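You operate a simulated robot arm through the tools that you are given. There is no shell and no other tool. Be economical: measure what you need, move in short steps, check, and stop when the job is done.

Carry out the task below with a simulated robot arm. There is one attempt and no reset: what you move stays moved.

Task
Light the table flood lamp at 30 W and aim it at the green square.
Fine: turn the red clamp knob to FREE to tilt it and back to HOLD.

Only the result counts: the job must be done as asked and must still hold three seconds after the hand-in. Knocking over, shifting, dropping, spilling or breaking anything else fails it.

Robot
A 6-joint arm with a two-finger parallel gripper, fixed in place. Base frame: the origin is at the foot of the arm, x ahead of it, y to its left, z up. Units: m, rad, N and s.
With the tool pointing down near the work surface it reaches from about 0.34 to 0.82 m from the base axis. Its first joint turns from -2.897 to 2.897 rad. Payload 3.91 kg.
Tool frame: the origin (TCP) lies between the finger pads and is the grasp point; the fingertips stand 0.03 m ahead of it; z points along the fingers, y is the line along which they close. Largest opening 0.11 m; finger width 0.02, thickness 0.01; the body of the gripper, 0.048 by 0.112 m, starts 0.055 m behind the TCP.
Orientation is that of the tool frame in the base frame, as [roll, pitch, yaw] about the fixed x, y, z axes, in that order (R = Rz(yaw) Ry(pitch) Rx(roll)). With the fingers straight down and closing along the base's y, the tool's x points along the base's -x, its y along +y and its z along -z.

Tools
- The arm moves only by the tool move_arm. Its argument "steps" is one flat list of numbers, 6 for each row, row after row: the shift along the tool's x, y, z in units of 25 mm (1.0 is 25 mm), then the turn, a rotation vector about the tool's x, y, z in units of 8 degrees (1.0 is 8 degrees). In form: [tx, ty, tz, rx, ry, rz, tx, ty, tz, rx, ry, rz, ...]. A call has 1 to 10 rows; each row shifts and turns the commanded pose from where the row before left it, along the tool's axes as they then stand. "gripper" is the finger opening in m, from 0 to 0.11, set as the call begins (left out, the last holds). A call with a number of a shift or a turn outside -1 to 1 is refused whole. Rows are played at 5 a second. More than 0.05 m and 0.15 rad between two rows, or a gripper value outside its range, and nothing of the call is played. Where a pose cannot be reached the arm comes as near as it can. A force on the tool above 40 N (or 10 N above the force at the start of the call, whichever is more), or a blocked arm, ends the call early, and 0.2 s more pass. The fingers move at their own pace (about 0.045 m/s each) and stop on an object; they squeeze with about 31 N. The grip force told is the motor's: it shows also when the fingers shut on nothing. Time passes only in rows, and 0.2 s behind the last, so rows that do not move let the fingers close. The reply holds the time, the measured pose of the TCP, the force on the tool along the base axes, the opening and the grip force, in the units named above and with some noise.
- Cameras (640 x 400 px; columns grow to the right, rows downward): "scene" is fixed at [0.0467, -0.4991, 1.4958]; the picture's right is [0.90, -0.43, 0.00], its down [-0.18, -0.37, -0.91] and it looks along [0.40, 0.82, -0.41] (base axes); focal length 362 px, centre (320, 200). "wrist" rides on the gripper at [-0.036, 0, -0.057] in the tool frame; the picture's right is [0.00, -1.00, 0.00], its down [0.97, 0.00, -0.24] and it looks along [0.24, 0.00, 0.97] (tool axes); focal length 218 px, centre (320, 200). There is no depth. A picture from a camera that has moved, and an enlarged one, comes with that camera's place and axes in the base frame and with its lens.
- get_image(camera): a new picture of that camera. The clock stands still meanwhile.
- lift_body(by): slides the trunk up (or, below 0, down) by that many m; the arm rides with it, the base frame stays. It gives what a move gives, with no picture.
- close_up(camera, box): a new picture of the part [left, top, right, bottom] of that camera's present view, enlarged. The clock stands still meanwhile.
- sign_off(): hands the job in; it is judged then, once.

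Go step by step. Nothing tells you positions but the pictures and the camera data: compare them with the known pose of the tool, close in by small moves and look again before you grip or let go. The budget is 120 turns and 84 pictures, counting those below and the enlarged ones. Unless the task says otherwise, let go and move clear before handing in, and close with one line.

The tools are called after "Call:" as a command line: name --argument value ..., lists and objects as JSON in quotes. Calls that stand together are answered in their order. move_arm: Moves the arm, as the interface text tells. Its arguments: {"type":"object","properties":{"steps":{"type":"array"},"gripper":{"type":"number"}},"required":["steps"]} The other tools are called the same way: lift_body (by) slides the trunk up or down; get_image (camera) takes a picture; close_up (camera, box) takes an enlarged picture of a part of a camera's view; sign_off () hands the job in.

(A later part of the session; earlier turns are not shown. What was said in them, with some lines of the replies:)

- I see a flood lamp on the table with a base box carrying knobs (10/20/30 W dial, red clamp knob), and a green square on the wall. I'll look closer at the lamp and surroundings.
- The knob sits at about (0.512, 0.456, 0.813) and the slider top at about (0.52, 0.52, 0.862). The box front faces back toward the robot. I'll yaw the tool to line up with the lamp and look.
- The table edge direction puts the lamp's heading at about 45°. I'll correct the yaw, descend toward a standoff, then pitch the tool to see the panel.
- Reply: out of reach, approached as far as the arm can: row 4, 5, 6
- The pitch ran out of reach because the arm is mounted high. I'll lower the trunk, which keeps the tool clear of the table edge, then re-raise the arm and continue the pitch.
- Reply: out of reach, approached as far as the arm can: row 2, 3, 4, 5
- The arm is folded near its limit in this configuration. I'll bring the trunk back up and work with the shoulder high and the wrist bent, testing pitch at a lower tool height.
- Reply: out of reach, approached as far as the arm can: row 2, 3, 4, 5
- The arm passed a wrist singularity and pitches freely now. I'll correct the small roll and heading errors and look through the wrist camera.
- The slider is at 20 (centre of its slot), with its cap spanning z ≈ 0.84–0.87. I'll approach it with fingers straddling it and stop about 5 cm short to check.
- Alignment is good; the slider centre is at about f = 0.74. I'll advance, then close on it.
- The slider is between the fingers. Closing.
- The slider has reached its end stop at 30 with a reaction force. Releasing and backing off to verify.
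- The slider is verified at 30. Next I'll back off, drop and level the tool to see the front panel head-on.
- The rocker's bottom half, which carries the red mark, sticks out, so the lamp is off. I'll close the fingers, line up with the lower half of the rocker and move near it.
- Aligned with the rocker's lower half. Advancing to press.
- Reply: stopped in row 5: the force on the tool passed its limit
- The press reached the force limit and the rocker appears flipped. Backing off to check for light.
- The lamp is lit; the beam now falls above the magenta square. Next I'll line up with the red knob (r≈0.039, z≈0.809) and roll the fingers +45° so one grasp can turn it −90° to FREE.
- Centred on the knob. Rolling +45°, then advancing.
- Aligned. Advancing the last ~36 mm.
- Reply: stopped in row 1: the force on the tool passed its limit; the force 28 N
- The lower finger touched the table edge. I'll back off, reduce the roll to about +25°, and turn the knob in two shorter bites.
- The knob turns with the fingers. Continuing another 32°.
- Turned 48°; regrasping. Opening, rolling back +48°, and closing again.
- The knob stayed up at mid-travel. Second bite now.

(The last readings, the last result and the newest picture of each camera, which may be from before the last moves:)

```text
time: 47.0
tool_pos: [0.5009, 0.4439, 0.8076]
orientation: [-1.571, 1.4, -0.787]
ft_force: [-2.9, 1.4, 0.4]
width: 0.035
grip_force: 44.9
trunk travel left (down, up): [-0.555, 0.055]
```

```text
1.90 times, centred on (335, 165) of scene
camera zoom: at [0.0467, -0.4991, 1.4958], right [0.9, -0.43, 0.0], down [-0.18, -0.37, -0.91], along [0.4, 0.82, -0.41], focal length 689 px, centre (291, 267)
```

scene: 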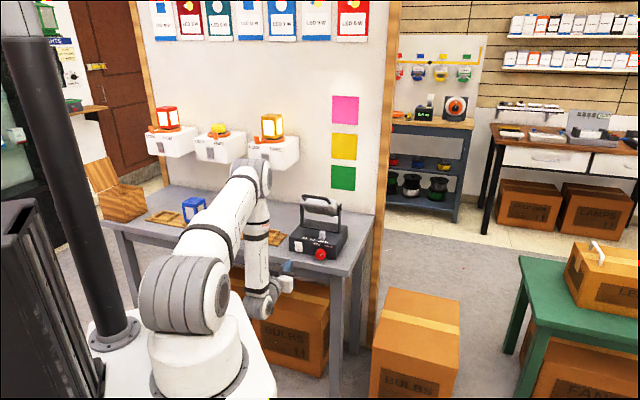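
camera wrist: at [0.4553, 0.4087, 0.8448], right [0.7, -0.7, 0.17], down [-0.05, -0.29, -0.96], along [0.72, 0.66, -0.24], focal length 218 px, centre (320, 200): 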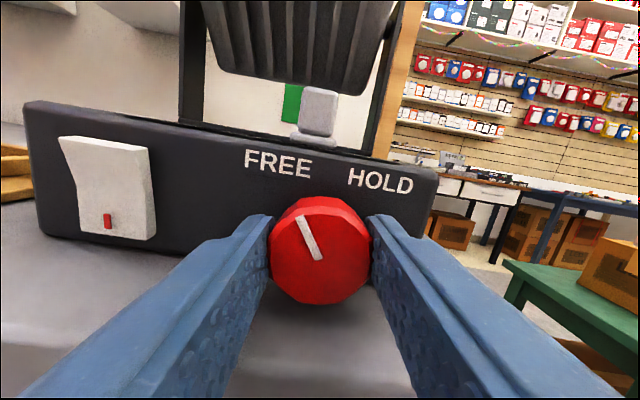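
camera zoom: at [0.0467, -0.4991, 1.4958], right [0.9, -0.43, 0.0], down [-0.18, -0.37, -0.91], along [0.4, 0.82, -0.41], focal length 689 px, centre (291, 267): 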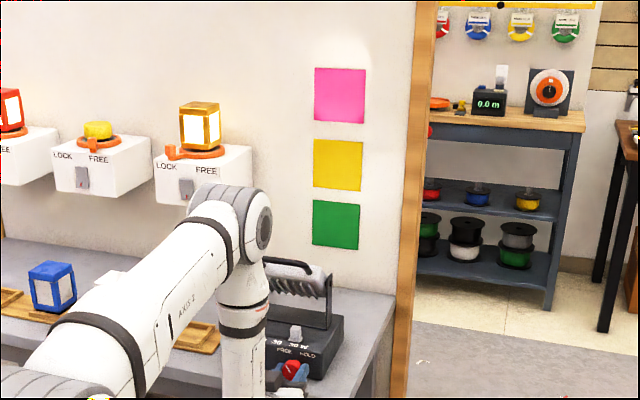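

Marker is about −38°. A bit more, to its stop at FREE.

Call:
move_arm --steps '[0, 0, 0, 0, 0, -0.5, 0, 0, 0, 0, 0, -0.5, 0, 0, 0, 0, 0, -0.4, 0, 0, 0, 0, 0, 0]'

Call:
move_arm --steps '[0, 0, 0, 0, 0, 0, 0, 0, 0, 0, 0, 0, 0, 0, 0, 0, 0, 1, 0, 0, 0, 0, 0, 1, 0, 0, 0, 0, 0, 0.6, 0, 0, 0, 0, 0, 0]' --gripper 0.05

Call:
get_image --camera "wrist"

```text
time: 48.0
tool_pos: [0.5006, 0.4436, 0.8085]
orientation: [-1.571, 1.205, -0.788]
ft_force: [-2.7, 3.0, 3.7]
width: 0.035
grip_force: 45.0
trunk travel left (down, up): [-0.555, 0.055]
```

```text
time: 49.4
tool_pos: [0.5009, 0.4436, 0.8082]
orientation: [-2.212, 1.57, -1.427]
ft_force: [0.0, -0.1, 0.2]
width: 0.0501
grip_force: 0.0
trunk travel left (down, up): [-0.555, 0.055]
```

```text
41 pictures are left
camera wrist: at [0.4602, 0.4036, 0.8453], right [0.71, -0.71, 0.0], down [-0.17, -0.17, -0.97], along [0.69, 0.68, -0.24], focal length 218 px, centre (320, 200)
```

wrist: 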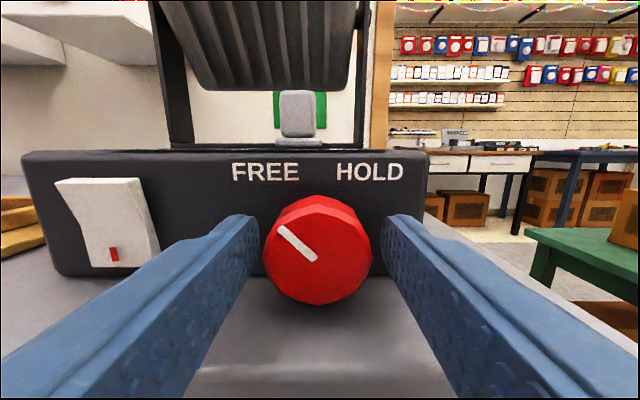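

The knob is at FREE and the head still holds its tilt. The handle bar is at about (f 0.753, z 0.992) and the pivot at about (0.795, 0.945), so pushing the handle forward about 40° should level the beam onto green. I'll retreat and go up behind the handle.

Call:
move_arm --steps '[0, 0, -0.8, 0, 0, 0, 0, 0, -0.8, 0, 0, 0, 0, 0, -0.8, 0, 0, 0, 0, 0, 0, 0, 0, 0]'

Call:
move_arm --steps '[-1, 0.23, 0, 0, 0, 0, -1, 0.23, 0, 0, 0, 0, -1, 0.23, 0, 0, 0, 0, -1, 0.23, 0, 0, 0, 0, -1, 0.23, 0, 0, 0, 0, -1, 0.23, 0, 0, 0, 0, -1, 0.23, 0, 0, 0, 0, 0, 0, 0, 0, 0, 0]' --gripper 0.0

Call:
get_image --camera "wrist"

Call:
get_image --camera "scene"

```text
time: 50.4
tool_pos: [0.4576, 0.401, 0.8074]
orientation: [-1.623, 1.569, -0.842]
ft_force: [-0.4, -0.8, -0.6]
width: 0.0499
grip_force: 0.1
trunk travel left (down, up): [-0.555, 0.055]
```

```text
time: 52.2
tool_pos: [0.4292, 0.4302, 0.9835]
orientation: [-1.97, 1.57, -1.185]
ft_force: [0.1, 0.3, -0.6]
width: 0.0
grip_force: 31.2
trunk travel left (down, up): [-0.555, 0.055]
```

```text
40 pictures are left
camera wrist: at [0.3891, 0.391, 1.0203], right [0.71, -0.71, 0.0], down [-0.17, -0.17, -0.97], along [0.69, 0.68, -0.24], focal length 218 px, centre (320, 200)
```

wrist: 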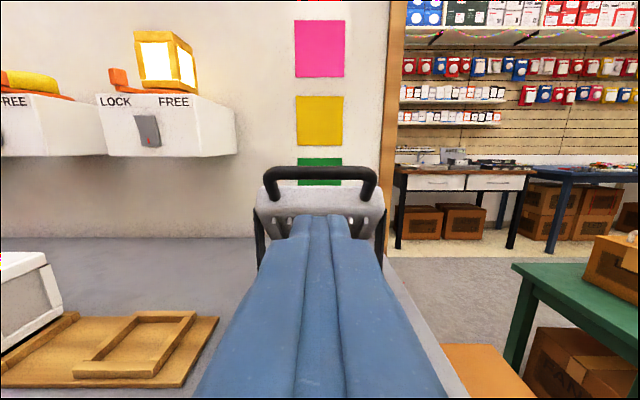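

```text
39 pictures are left
```

scene: 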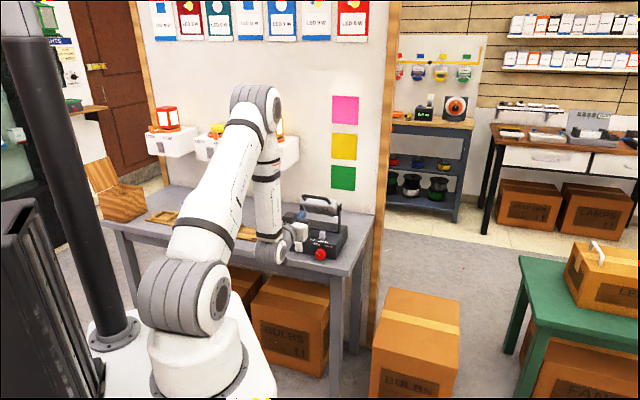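

The bar is straight ahead at z≈0.992. Raising 1 cm and advancing close to the bar.

Call:
move_arm --steps '[-0.4, 0, 0.5, 0, 0, 0, 0, 0, 0.9, 0, 0, 0, 0, 0, 0.9, 0, 0, 0, 0, 0, 0.9, 0, 0, 0, 0, 0, 0.7, 0, 0, 0, 0, 0, 0, 0, 0, 0]'

Call:
get_image --camera "wrist"

Call:
close_up --camera "scene" --box '[260, 170, 380, 270]'

```text
time: 53.6
tool_pos: [0.4983, 0.4963, 0.9966]
orientation: [-0.233, 1.566, 0.547]
ft_force: [-7.4, -10.5, 12.6]
width: 0.0001
grip_force: 31.6
trunk travel left (down, up): [-0.555, 0.055]
```

```text
38 pictures are left
camera wrist: at [0.4575, 0.4573, 1.0332], right [0.7, -0.71, 0.0], down [-0.17, -0.17, -0.97], along [0.69, 0.68, -0.24], focal length 218 px, centre (320, 200)
```

wrist: 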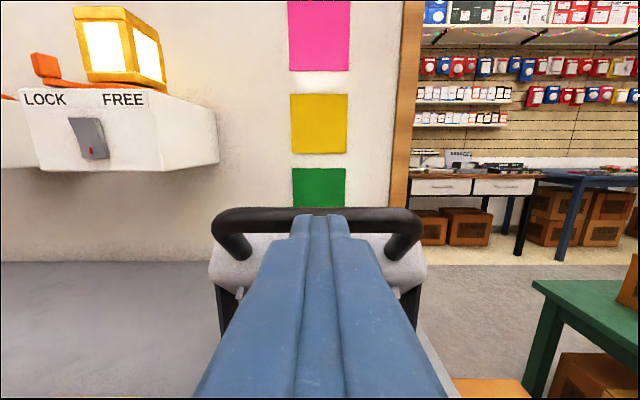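

```text
4.00 times, centred on (320, 220) of scene
camera zoom: at [0.0467, -0.4991, 1.4958], right [0.9, -0.43, 0.0], down [-0.18, -0.37, -0.91], along [0.4, 0.82, -0.41], focal length 1448 px, centre (320, 120)
```

zoom: 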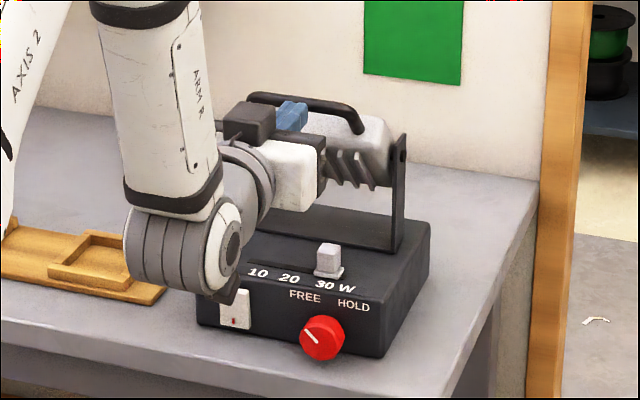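

The tips are riding on the upper side of the bar. I'll back off a little, drop 11 mm and push squarely.

Call:
move_arm --steps '[0, 0, -0.6, 0, 0, 0, 0.45, 0, 0, 0, 0, 0, 0, 0, 0.4, 0, 0, 0, 0, 0, 0.4, 0, 0, 0, 0, 0, 0, 0, 0, 0]'

Call:
get_image --camera "wrist"

```text
time: 54.8
tool_pos: [0.5019, 0.5024, 0.9815]
orientation: [-1.951, 1.568, -1.171]
ft_force: [0.3, -0.1, 0.0]
width: 0.0
grip_force: 30.9
trunk travel left (down, up): [-0.555, 0.055]
```

```text
36 pictures are left
camera wrist: at [0.4622, 0.4632, 1.0183], right [0.71, -0.71, 0.0], down [-0.17, -0.17, -0.97], along [0.69, 0.68, -0.24], focal length 218 px, centre (320, 200)
```

wrist: 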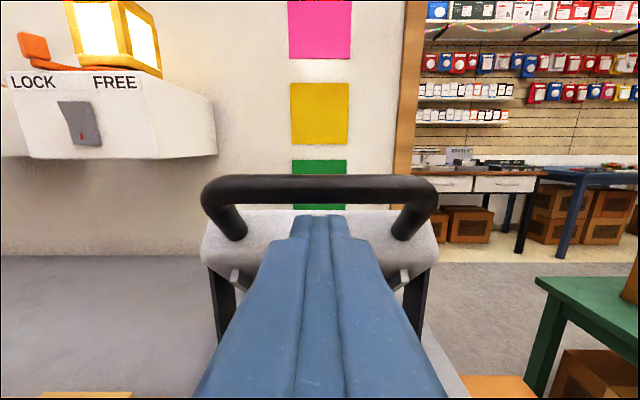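

The bar's reaction upward was its own arc (up-and-forward). I'll step back, rise to z≈1.0, then push along the arc.

Call:
move_arm --steps '[0, 0, -0.9, 0, 0, 0, -0.8, 0, 0, 0, 0, 0, 0, 0, 0.6, 0, 0, 0, 0, 0, 0.4, 0, 0, 0, -0.1, 0, 0.3, 0, 0, 0, -0.1, 0, 0.3, 0, 0, 0, 0, 0, 0, 0, 0, 0]'

Call:
get_image --camera "wrist"

Call:
close_up --camera "scene" --box '[260, 60, 400, 270]'

```text
time: 56.4
tool_pos: [0.5146, 0.5149, 1.0074]
orientation: [-1.508, 1.568, -0.727]
ft_force: [-4.0, -3.1, 4.3]
width: 0.0
grip_force: 30.7
trunk travel left (down, up): [-0.555, 0.055]
```

```text
35 pictures are left
camera wrist: at [0.473, 0.4753, 1.0446], right [0.7, -0.71, 0.0], down [-0.17, -0.17, -0.97], along [0.69, 0.68, -0.24], focal length 218 px, centre (320, 200)
```

wrist: 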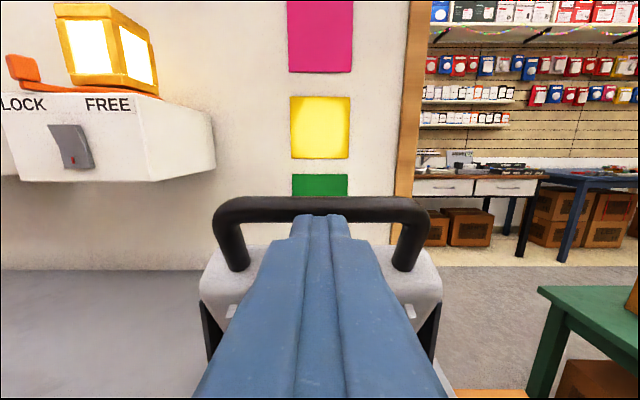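

```text
1.90 times, centred on (330, 165) of scene
camera zoom: at [0.0467, -0.4991, 1.4958], right [0.9, -0.43, 0.0], down [-0.18, -0.37, -0.91], along [0.4, 0.82, -0.41], focal length 689 px, centre (301, 267)
```

zoom: 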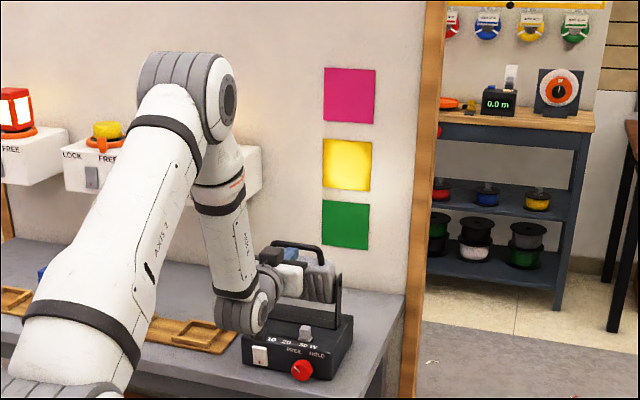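

The beam is now on the yellow square. Continuing the push by another ~18 mm.

Call:
move_arm --steps '[-0.06, 0, 0.25, 0, 0, 0, -0.04, 0, 0.25, 0, 0, 0, -0.02, 0, 0.25, 0, 0, 0, 0, 0, 0, 0, 0, 0]'

Call:
get_image --camera "wrist"

Call:
close_up --camera "scene" --box '[260, 60, 400, 270]'

```text
time: 57.4
tool_pos: [0.5282, 0.5279, 1.0091]
orientation: [-2.227, 1.569, -1.445]
ft_force: [-1.8, -1.2, -1.4]
width: 0.0002
grip_force: 31.0
trunk travel left (down, up): [-0.555, 0.055]
```

```text
33 pictures are left
camera wrist: at [0.4866, 0.4892, 1.0466], right [0.71, -0.71, 0.0], down [-0.17, -0.17, -0.97], along [0.69, 0.68, -0.24], focal length 218 px, centre (320, 200)
```

wrist: 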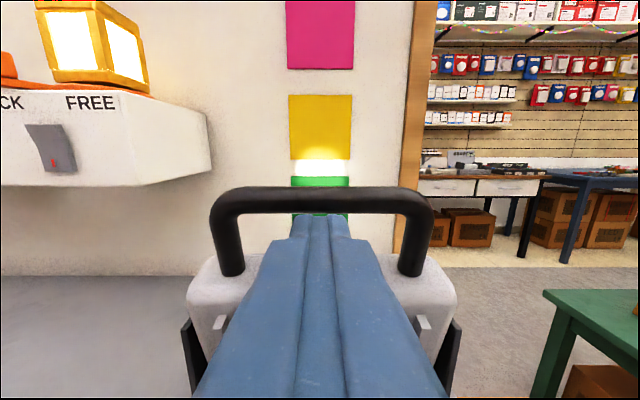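

```text
1.90 times, centred on (330, 165) of scene
camera zoom: at [0.0467, -0.4991, 1.4958], right [0.9, -0.43, 0.0], down [-0.18, -0.37, -0.91], along [0.4, 0.82, -0.41], focal length 689 px, centre (301, 267)
```

zoom: 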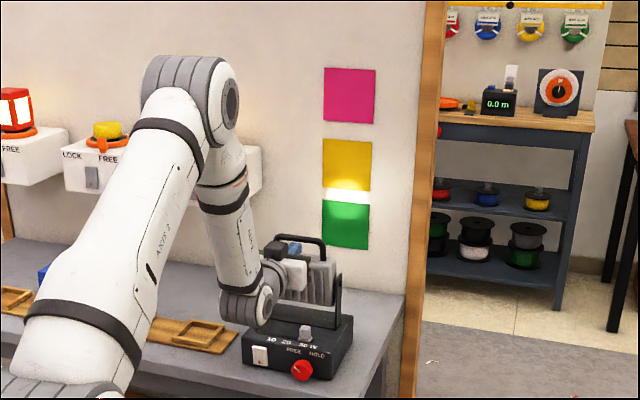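

Spot is at the yellow/green boundary. Another ~11 mm.

Call:
move_arm --steps '[0, 0, 0.2, 0, 0, 0, 0, 0, 0.25, 0, 0, 0, 0, 0, 0, 0, 0, 0]'

Call:
close_up --camera "scene" --box '[260, 100, 400, 270]'

```text
time: 58.2
tool_pos: [0.5364, 0.5379, 1.0099]
orientation: [-1.372, 1.569, -0.592]
ft_force: [0.5, 0.5, -0.9]
width: 0.0
grip_force: 30.9
trunk travel left (down, up): [-0.555, 0.055]
```

```text
2.35 times, centred on (330, 185) of scene
camera zoom: at [0.0467, -0.4991, 1.4958], right [0.9, -0.43, 0.0], down [-0.18, -0.37, -0.91], along [0.4, 0.82, -0.41], focal length 852 px, centre (296, 235)
```

zoom: 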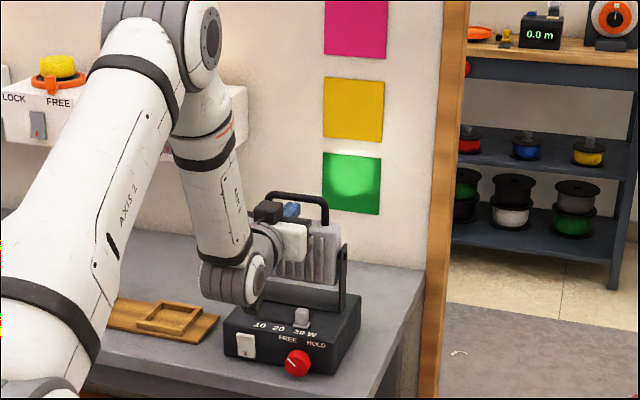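

Call:
close_up --camera "scene" --box '[320, 155, 370, 200]'

```text
8.89 times, centred on (345, 178) of scene
camera zoom: at [0.0467, -0.4991, 1.4958], right [0.9, -0.43, 0.0], down [-0.18, -0.37, -0.91], along [0.4, 0.82, -0.41], focal length 3217 px, centre (98, 400)
```

zoom: 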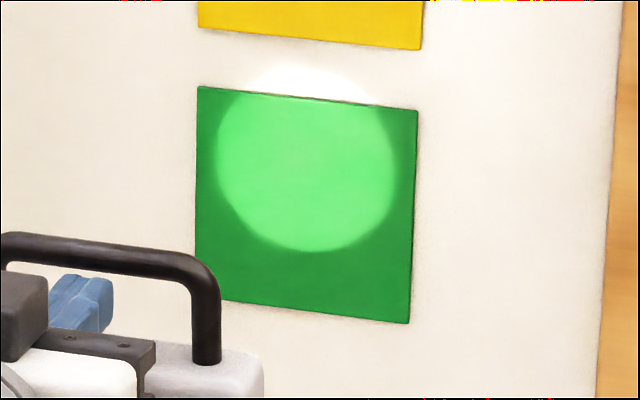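

The spot is a clear circle, slightly high in the green square; ~6–7 mm more push will centre it.

Call:
move_arm --steps '[0, 0, 0.12, 0, 0, 0, 0, 0, 0.13, 0, 0, 0, 0, 0, 0, 0, 0, 0]'

Call:
close_up --camera "scene" --box '[320, 155, 370, 200]'

```text
time: 59.0
tool_pos: [0.5395, 0.54, 1.0085]
orientation: [1.113, 1.571, 1.896]
ft_force: [-2.4, -1.4, -3.0]
width: 0.0
grip_force: 31.0
trunk travel left (down, up): [-0.555, 0.055]
```

```text
8.89 times, centred on (345, 178) of scene
camera zoom: at [0.0467, -0.4991, 1.4958], right [0.9, -0.43, 0.0], down [-0.18, -0.37, -0.91], along [0.4, 0.82, -0.41], focal length 3217 px, centre (98, 400)
```

zoom: 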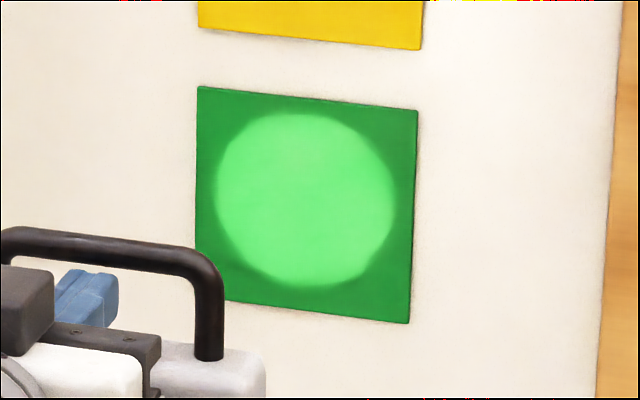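

The spot is centred on green. Backing straight off and checking whether the head holds.

Call:
move_arm --steps '[0, 0, -0.4, 0, 0, 0, 0, 0, -0.8, 0, 0, 0, 0, 0, -0.9, 0, 0, 0, 0, 0, -0.9, 0, 0, 0, 0, 0, -0.9, 0, 0, 0, 0, 0, -0.9, 0, 0, 0, 0, 0, -0.9, 0, 0, 0, 0, 0, 0, 0, 0, 0]'

Call:
close_up --camera "scene" --box '[320, 155, 370, 200]'

```text
time: 60.8
tool_pos: [0.4383, 0.4419, 1.01]
orientation: [-1.364, 1.569, -0.579]
ft_force: [0.5, -0.1, 0.4]
width: 0.0
grip_force: 31.4
trunk travel left (down, up): [-0.555, 0.055]
```

```text
8.89 times, centred on (345, 178) of scene
camera zoom: at [0.0467, -0.4991, 1.4958], right [0.9, -0.43, 0.0], down [-0.18, -0.37, -0.91], along [0.4, 0.82, -0.41], focal length 3217 px, centre (98, 400)
```

zoom: 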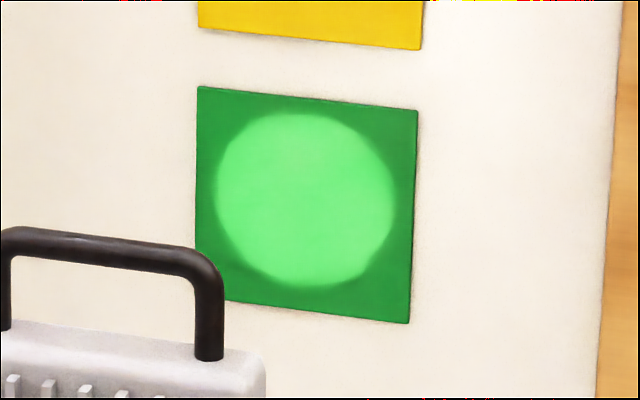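

It holds. Going back down to the knob, rolling −24° for the return turn.

Call:
move_arm --steps '[0.898, -0.191, -0.1, 0, 0, 0, 0.898, -0.191, -0.1, 0, 0, 0, 0.898, -0.191, -0.1, 0, 0, 0, 0.898, -0.191, -0.1, 0, 0, 0, 0.898, -0.191, -0.1, 0, 0, 0, 0.898, -0.191, -0.1, 0, 0, 0, 0.898, -0.191, -0.1, 0, 0, 0, 0.898, -0.191, -0.1, 0, 0, 0, 0.898, -0.191, -0.1, 0, 0, 0, 0, 0, 0, 0, 0, 0]' --gripper 0.05

Call:
move_arm --steps '[0, 0, 0, 0, 0, -1, 0, 0, 0, 0, 0, -1, 0, 0, 0, 0, 0, -1, 0, 0, 0, 0, 0, 0]'

Call:
get_image --camera "wrist"

```text
time: 63.0
tool_pos: [0.4529, 0.3948, 0.8066]
orientation: [-1.316, 1.569, -0.535]
ft_force: [-0.2, -0.2, 0.2]
width: 0.0501
grip_force: 0.0
trunk travel left (down, up): [-0.555, 0.055]
```

```text
time: 64.0
tool_pos: [0.4552, 0.393, 0.8085]
orientation: [-1.569, 1.15, -0.79]
ft_force: [0.1, 0.5, -0.2]
width: 0.0502
grip_force: 0.1
trunk travel left (down, up): [-0.555, 0.055]
```

```text
27 pictures are left
camera wrist: at [0.4025, 0.3634, 0.842], right [0.64, -0.65, 0.41], down [0.11, -0.45, -0.89], along [0.76, 0.61, -0.22], focal length 218 px, centre (320, 200)
```

wrist: 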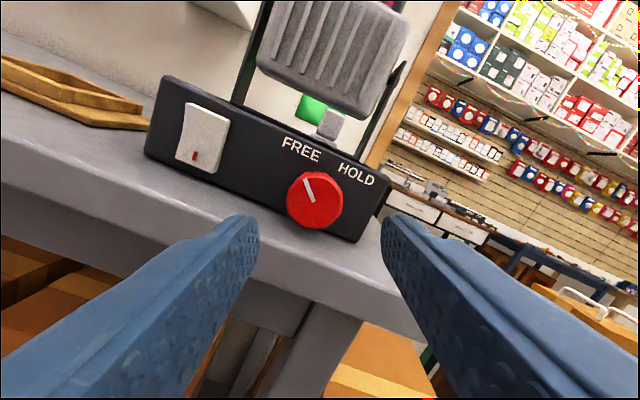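

Call:
move_arm --steps '[-0.057, 0.127, 0, 0, 0, 0, 0, 0, 0.55, 0, 0, 0, 0, 0, 0.55, 0, 0, 0, 0, 0, 0.55, 0, 0, 0, 0, 0, 0.55, 0, 0, 0, 0, 0, 0.5, 0, 0, 0, 0, 0, 0, 0, 0, 0]'

Call:
get_image --camera "wrist"

```text
time: 65.6
tool_pos: [0.4996, 0.4428, 0.8082]
orientation: [-1.574, 1.149, -0.789]
ft_force: [-0.6, 0.3, -0.3]
width: 0.05
grip_force: 0.0
trunk travel left (down, up): [-0.555, 0.055]
```

```text
26 pictures are left
camera wrist: at [0.4477, 0.4134, 0.8419], right [0.64, -0.65, 0.41], down [0.11, -0.45, -0.89], along [0.76, 0.61, -0.22], focal length 218 px, centre (320, 200)
```

wrist: 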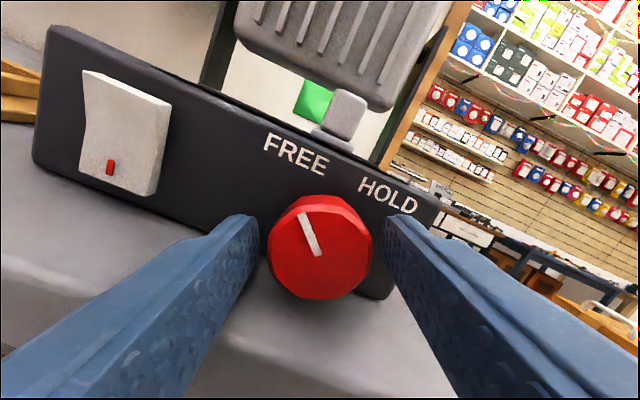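

Centred on the knob. Close, turn +48° clockwise, release, roll back −48°.

Call:
move_arm --steps '[0, 0, 0, 0, 0, 0, 0, 0, 0, 0, 0, 0, 0, 0, 0, 0, 0, 0.75, 0, 0, 0, 0, 0, 0.75, 0, 0, 0, 0, 0, 0.75, 0, 0, 0, 0, 0, 0.75, 0, 0, 0, 0, 0, 0.75, 0, 0, 0, 0, 0, 0.75, 0, 0, 0, 0, 0, 0.75, 0, 0, 0, 0, 0, 0.75]' --gripper 0.02

Call:
move_arm --steps '[0, 0, 0, 0, 0, 0, 0, 0, 0, 0, 0, 0, 0, 0, 0, 0, 0, -1, 0, 0, 0, 0, 0, -1, 0, 0, 0, 0, 0, -1, 0, 0, 0, 0, 0, -1, 0, 0, 0, 0, 0, -1, 0, 0, 0, 0, 0, -1, 0, 0, 0, 0, 0, 0]' --gripper 0.05

Call:
get_image --camera "wrist"

```text
time: 67.8
tool_pos: [0.4995, 0.4416, 0.8084]
orientation: [1.571, 1.152, 2.352]
ft_force: [-3.3, -12.2, 0.4]
width: 0.0349
grip_force: 44.6
trunk travel left (down, up): [-0.555, 0.055]
```

```text
time: 69.8
tool_pos: [0.4989, 0.443, 0.8084]
orientation: [-1.571, 1.148, -0.79]
ft_force: [-0.4, 0.3, -0.2]
width: 0.05
grip_force: 0.0
trunk travel left (down, up): [-0.555, 0.055]
```

```text
25 pictures are left
camera wrist: at [0.448, 0.4141, 0.8421], right [0.64, -0.65, 0.41], down [0.11, -0.45, -0.89], along [0.76, 0.61, -0.22], focal length 218 px, centre (320, 200)
```

wrist: 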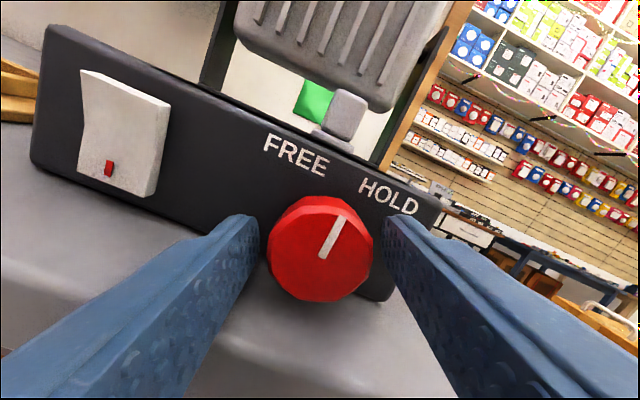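

Halfway. Second bite to HOLD.

Call:
move_arm --steps '[0, 0, 0, 0, 0, 0, 0, 0, 0, 0, 0, 0, 0, 0, 0, 0, 0, 0.75, 0, 0, 0, 0, 0, 0.75, 0, 0, 0, 0, 0, 0.75, 0, 0, 0, 0, 0, 0.75, 0, 0, 0, 0, 0, 0.75, 0, 0, 0, 0, 0, 0.75, 0, 0, 0, 0, 0, 0.75, 0, 0, 0, 0, 0, 0.6]' --gripper 0.02

Call:
move_arm --steps '[0, 0, 0, 0, 0, 0, 0, 0, 0, 0, 0, 0, 0, 0, 0, 0, 0, -1, 0, 0, 0, 0, 0, -1, 0, 0, 0, 0, 0, -0.9, 0, 0, 0, 0, 0, 0]' --gripper 0.05

Call:
get_image --camera "wrist"

Call:
close_up --camera "scene" --box '[320, 155, 370, 200]'

```text
time: 72.0
tool_pos: [0.5006, 0.4427, 0.8072]
orientation: [1.571, 1.173, 2.354]
ft_force: [8.1, -4.6, 1.4]
width: 0.0348
grip_force: 44.7
trunk travel left (down, up): [-0.555, 0.055]
```

```text
time: 73.4
tool_pos: [0.5003, 0.4429, 0.8067]
orientation: [-1.576, 1.561, -0.796]
ft_force: [0.5, -0.4, 0.1]
width: 0.0503
grip_force: 0.1
trunk travel left (down, up): [-0.555, 0.055]
```

```text
24 pictures are left
camera wrist: at [0.4579, 0.404, 0.8448], right [0.71, -0.71, 0.01], down [-0.16, -0.18, -0.97], along [0.69, 0.68, -0.24], focal length 218 px, centre (320, 200)
```

wrist: 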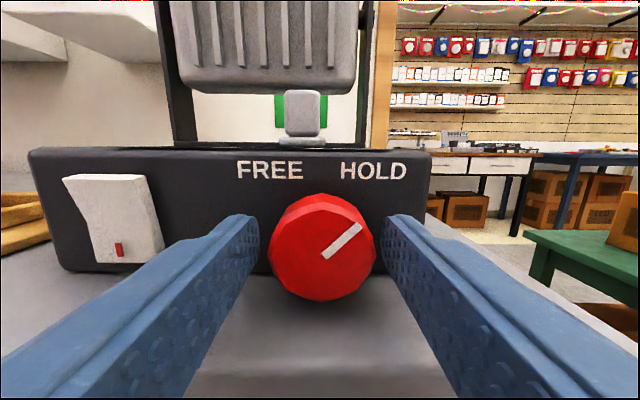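

```text
8.89 times, centred on (345, 178) of scene
camera zoom: at [0.0467, -0.4991, 1.4958], right [0.9, -0.43, 0.0], down [-0.18, -0.37, -0.91], along [0.4, 0.82, -0.41], focal length 3217 px, centre (98, 400)
```

zoom: 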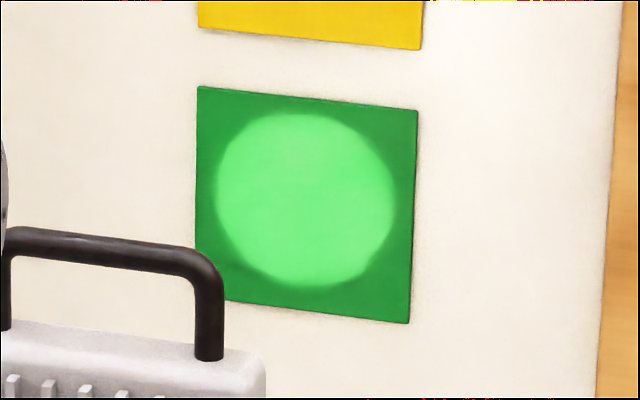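

The knob is back at HOLD and the beam is centred. Backing clear and doing a final check.

Call:
move_arm --steps '[0, 0, -0.8, 0, 0, 0, 0, 0, -0.9, 0, 0, 0, 0, 0, -0.9, 0, 0, 0, 0, 0, -0.9, 0, 0, 0, 0, 0, -0.9, 0, 0, 0, 0, 0, 0, 0, 0, 0]'

Call:
close_up --camera "wrist" --box '[220, 60, 440, 250]'

Call:
get_image --camera "scene"

```text
time: 74.8
tool_pos: [0.4213, 0.3668, 0.8082]
orientation: [-1.551, 1.561, -0.768]
ft_force: [1.0, -1.4, 0.1]
width: 0.0501
grip_force: 0.0
trunk travel left (down, up): [-0.555, 0.055]
```

```text
2.11 times, centred on (330, 155) of wrist
camera zoom: at [0.3798, 0.3273, 0.8453], right [0.71, -0.71, 0.01], down [-0.16, -0.17, -0.97], along [0.69, 0.68, -0.24], focal length 460 px, centre (299, 295)
```

zoom: 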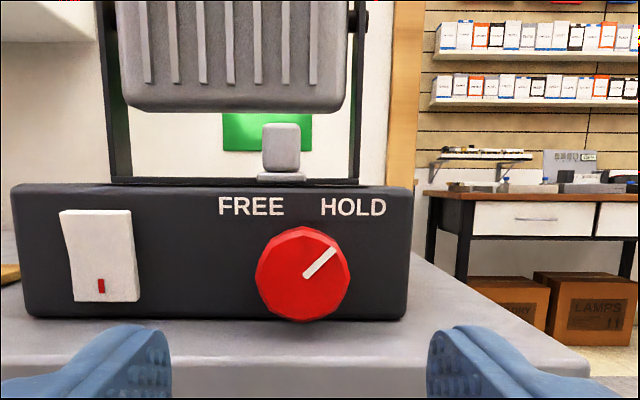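

```text
21 pictures are left
```

scene: 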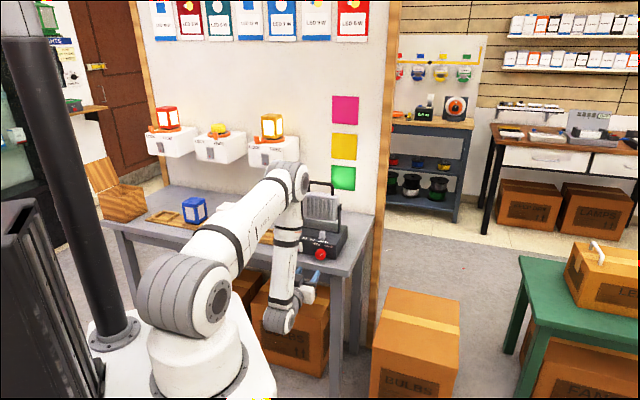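

The lamp is lit at 30 W, the spot is centred on green, the clamp is at HOLD, and the arm is clear. Handing in.

Call:
sign_off

```text
The job is handed in.
```

The flood lamp is lit at 30 W, its beam is centred on the green square, and the clamp knob is back at HOLD.
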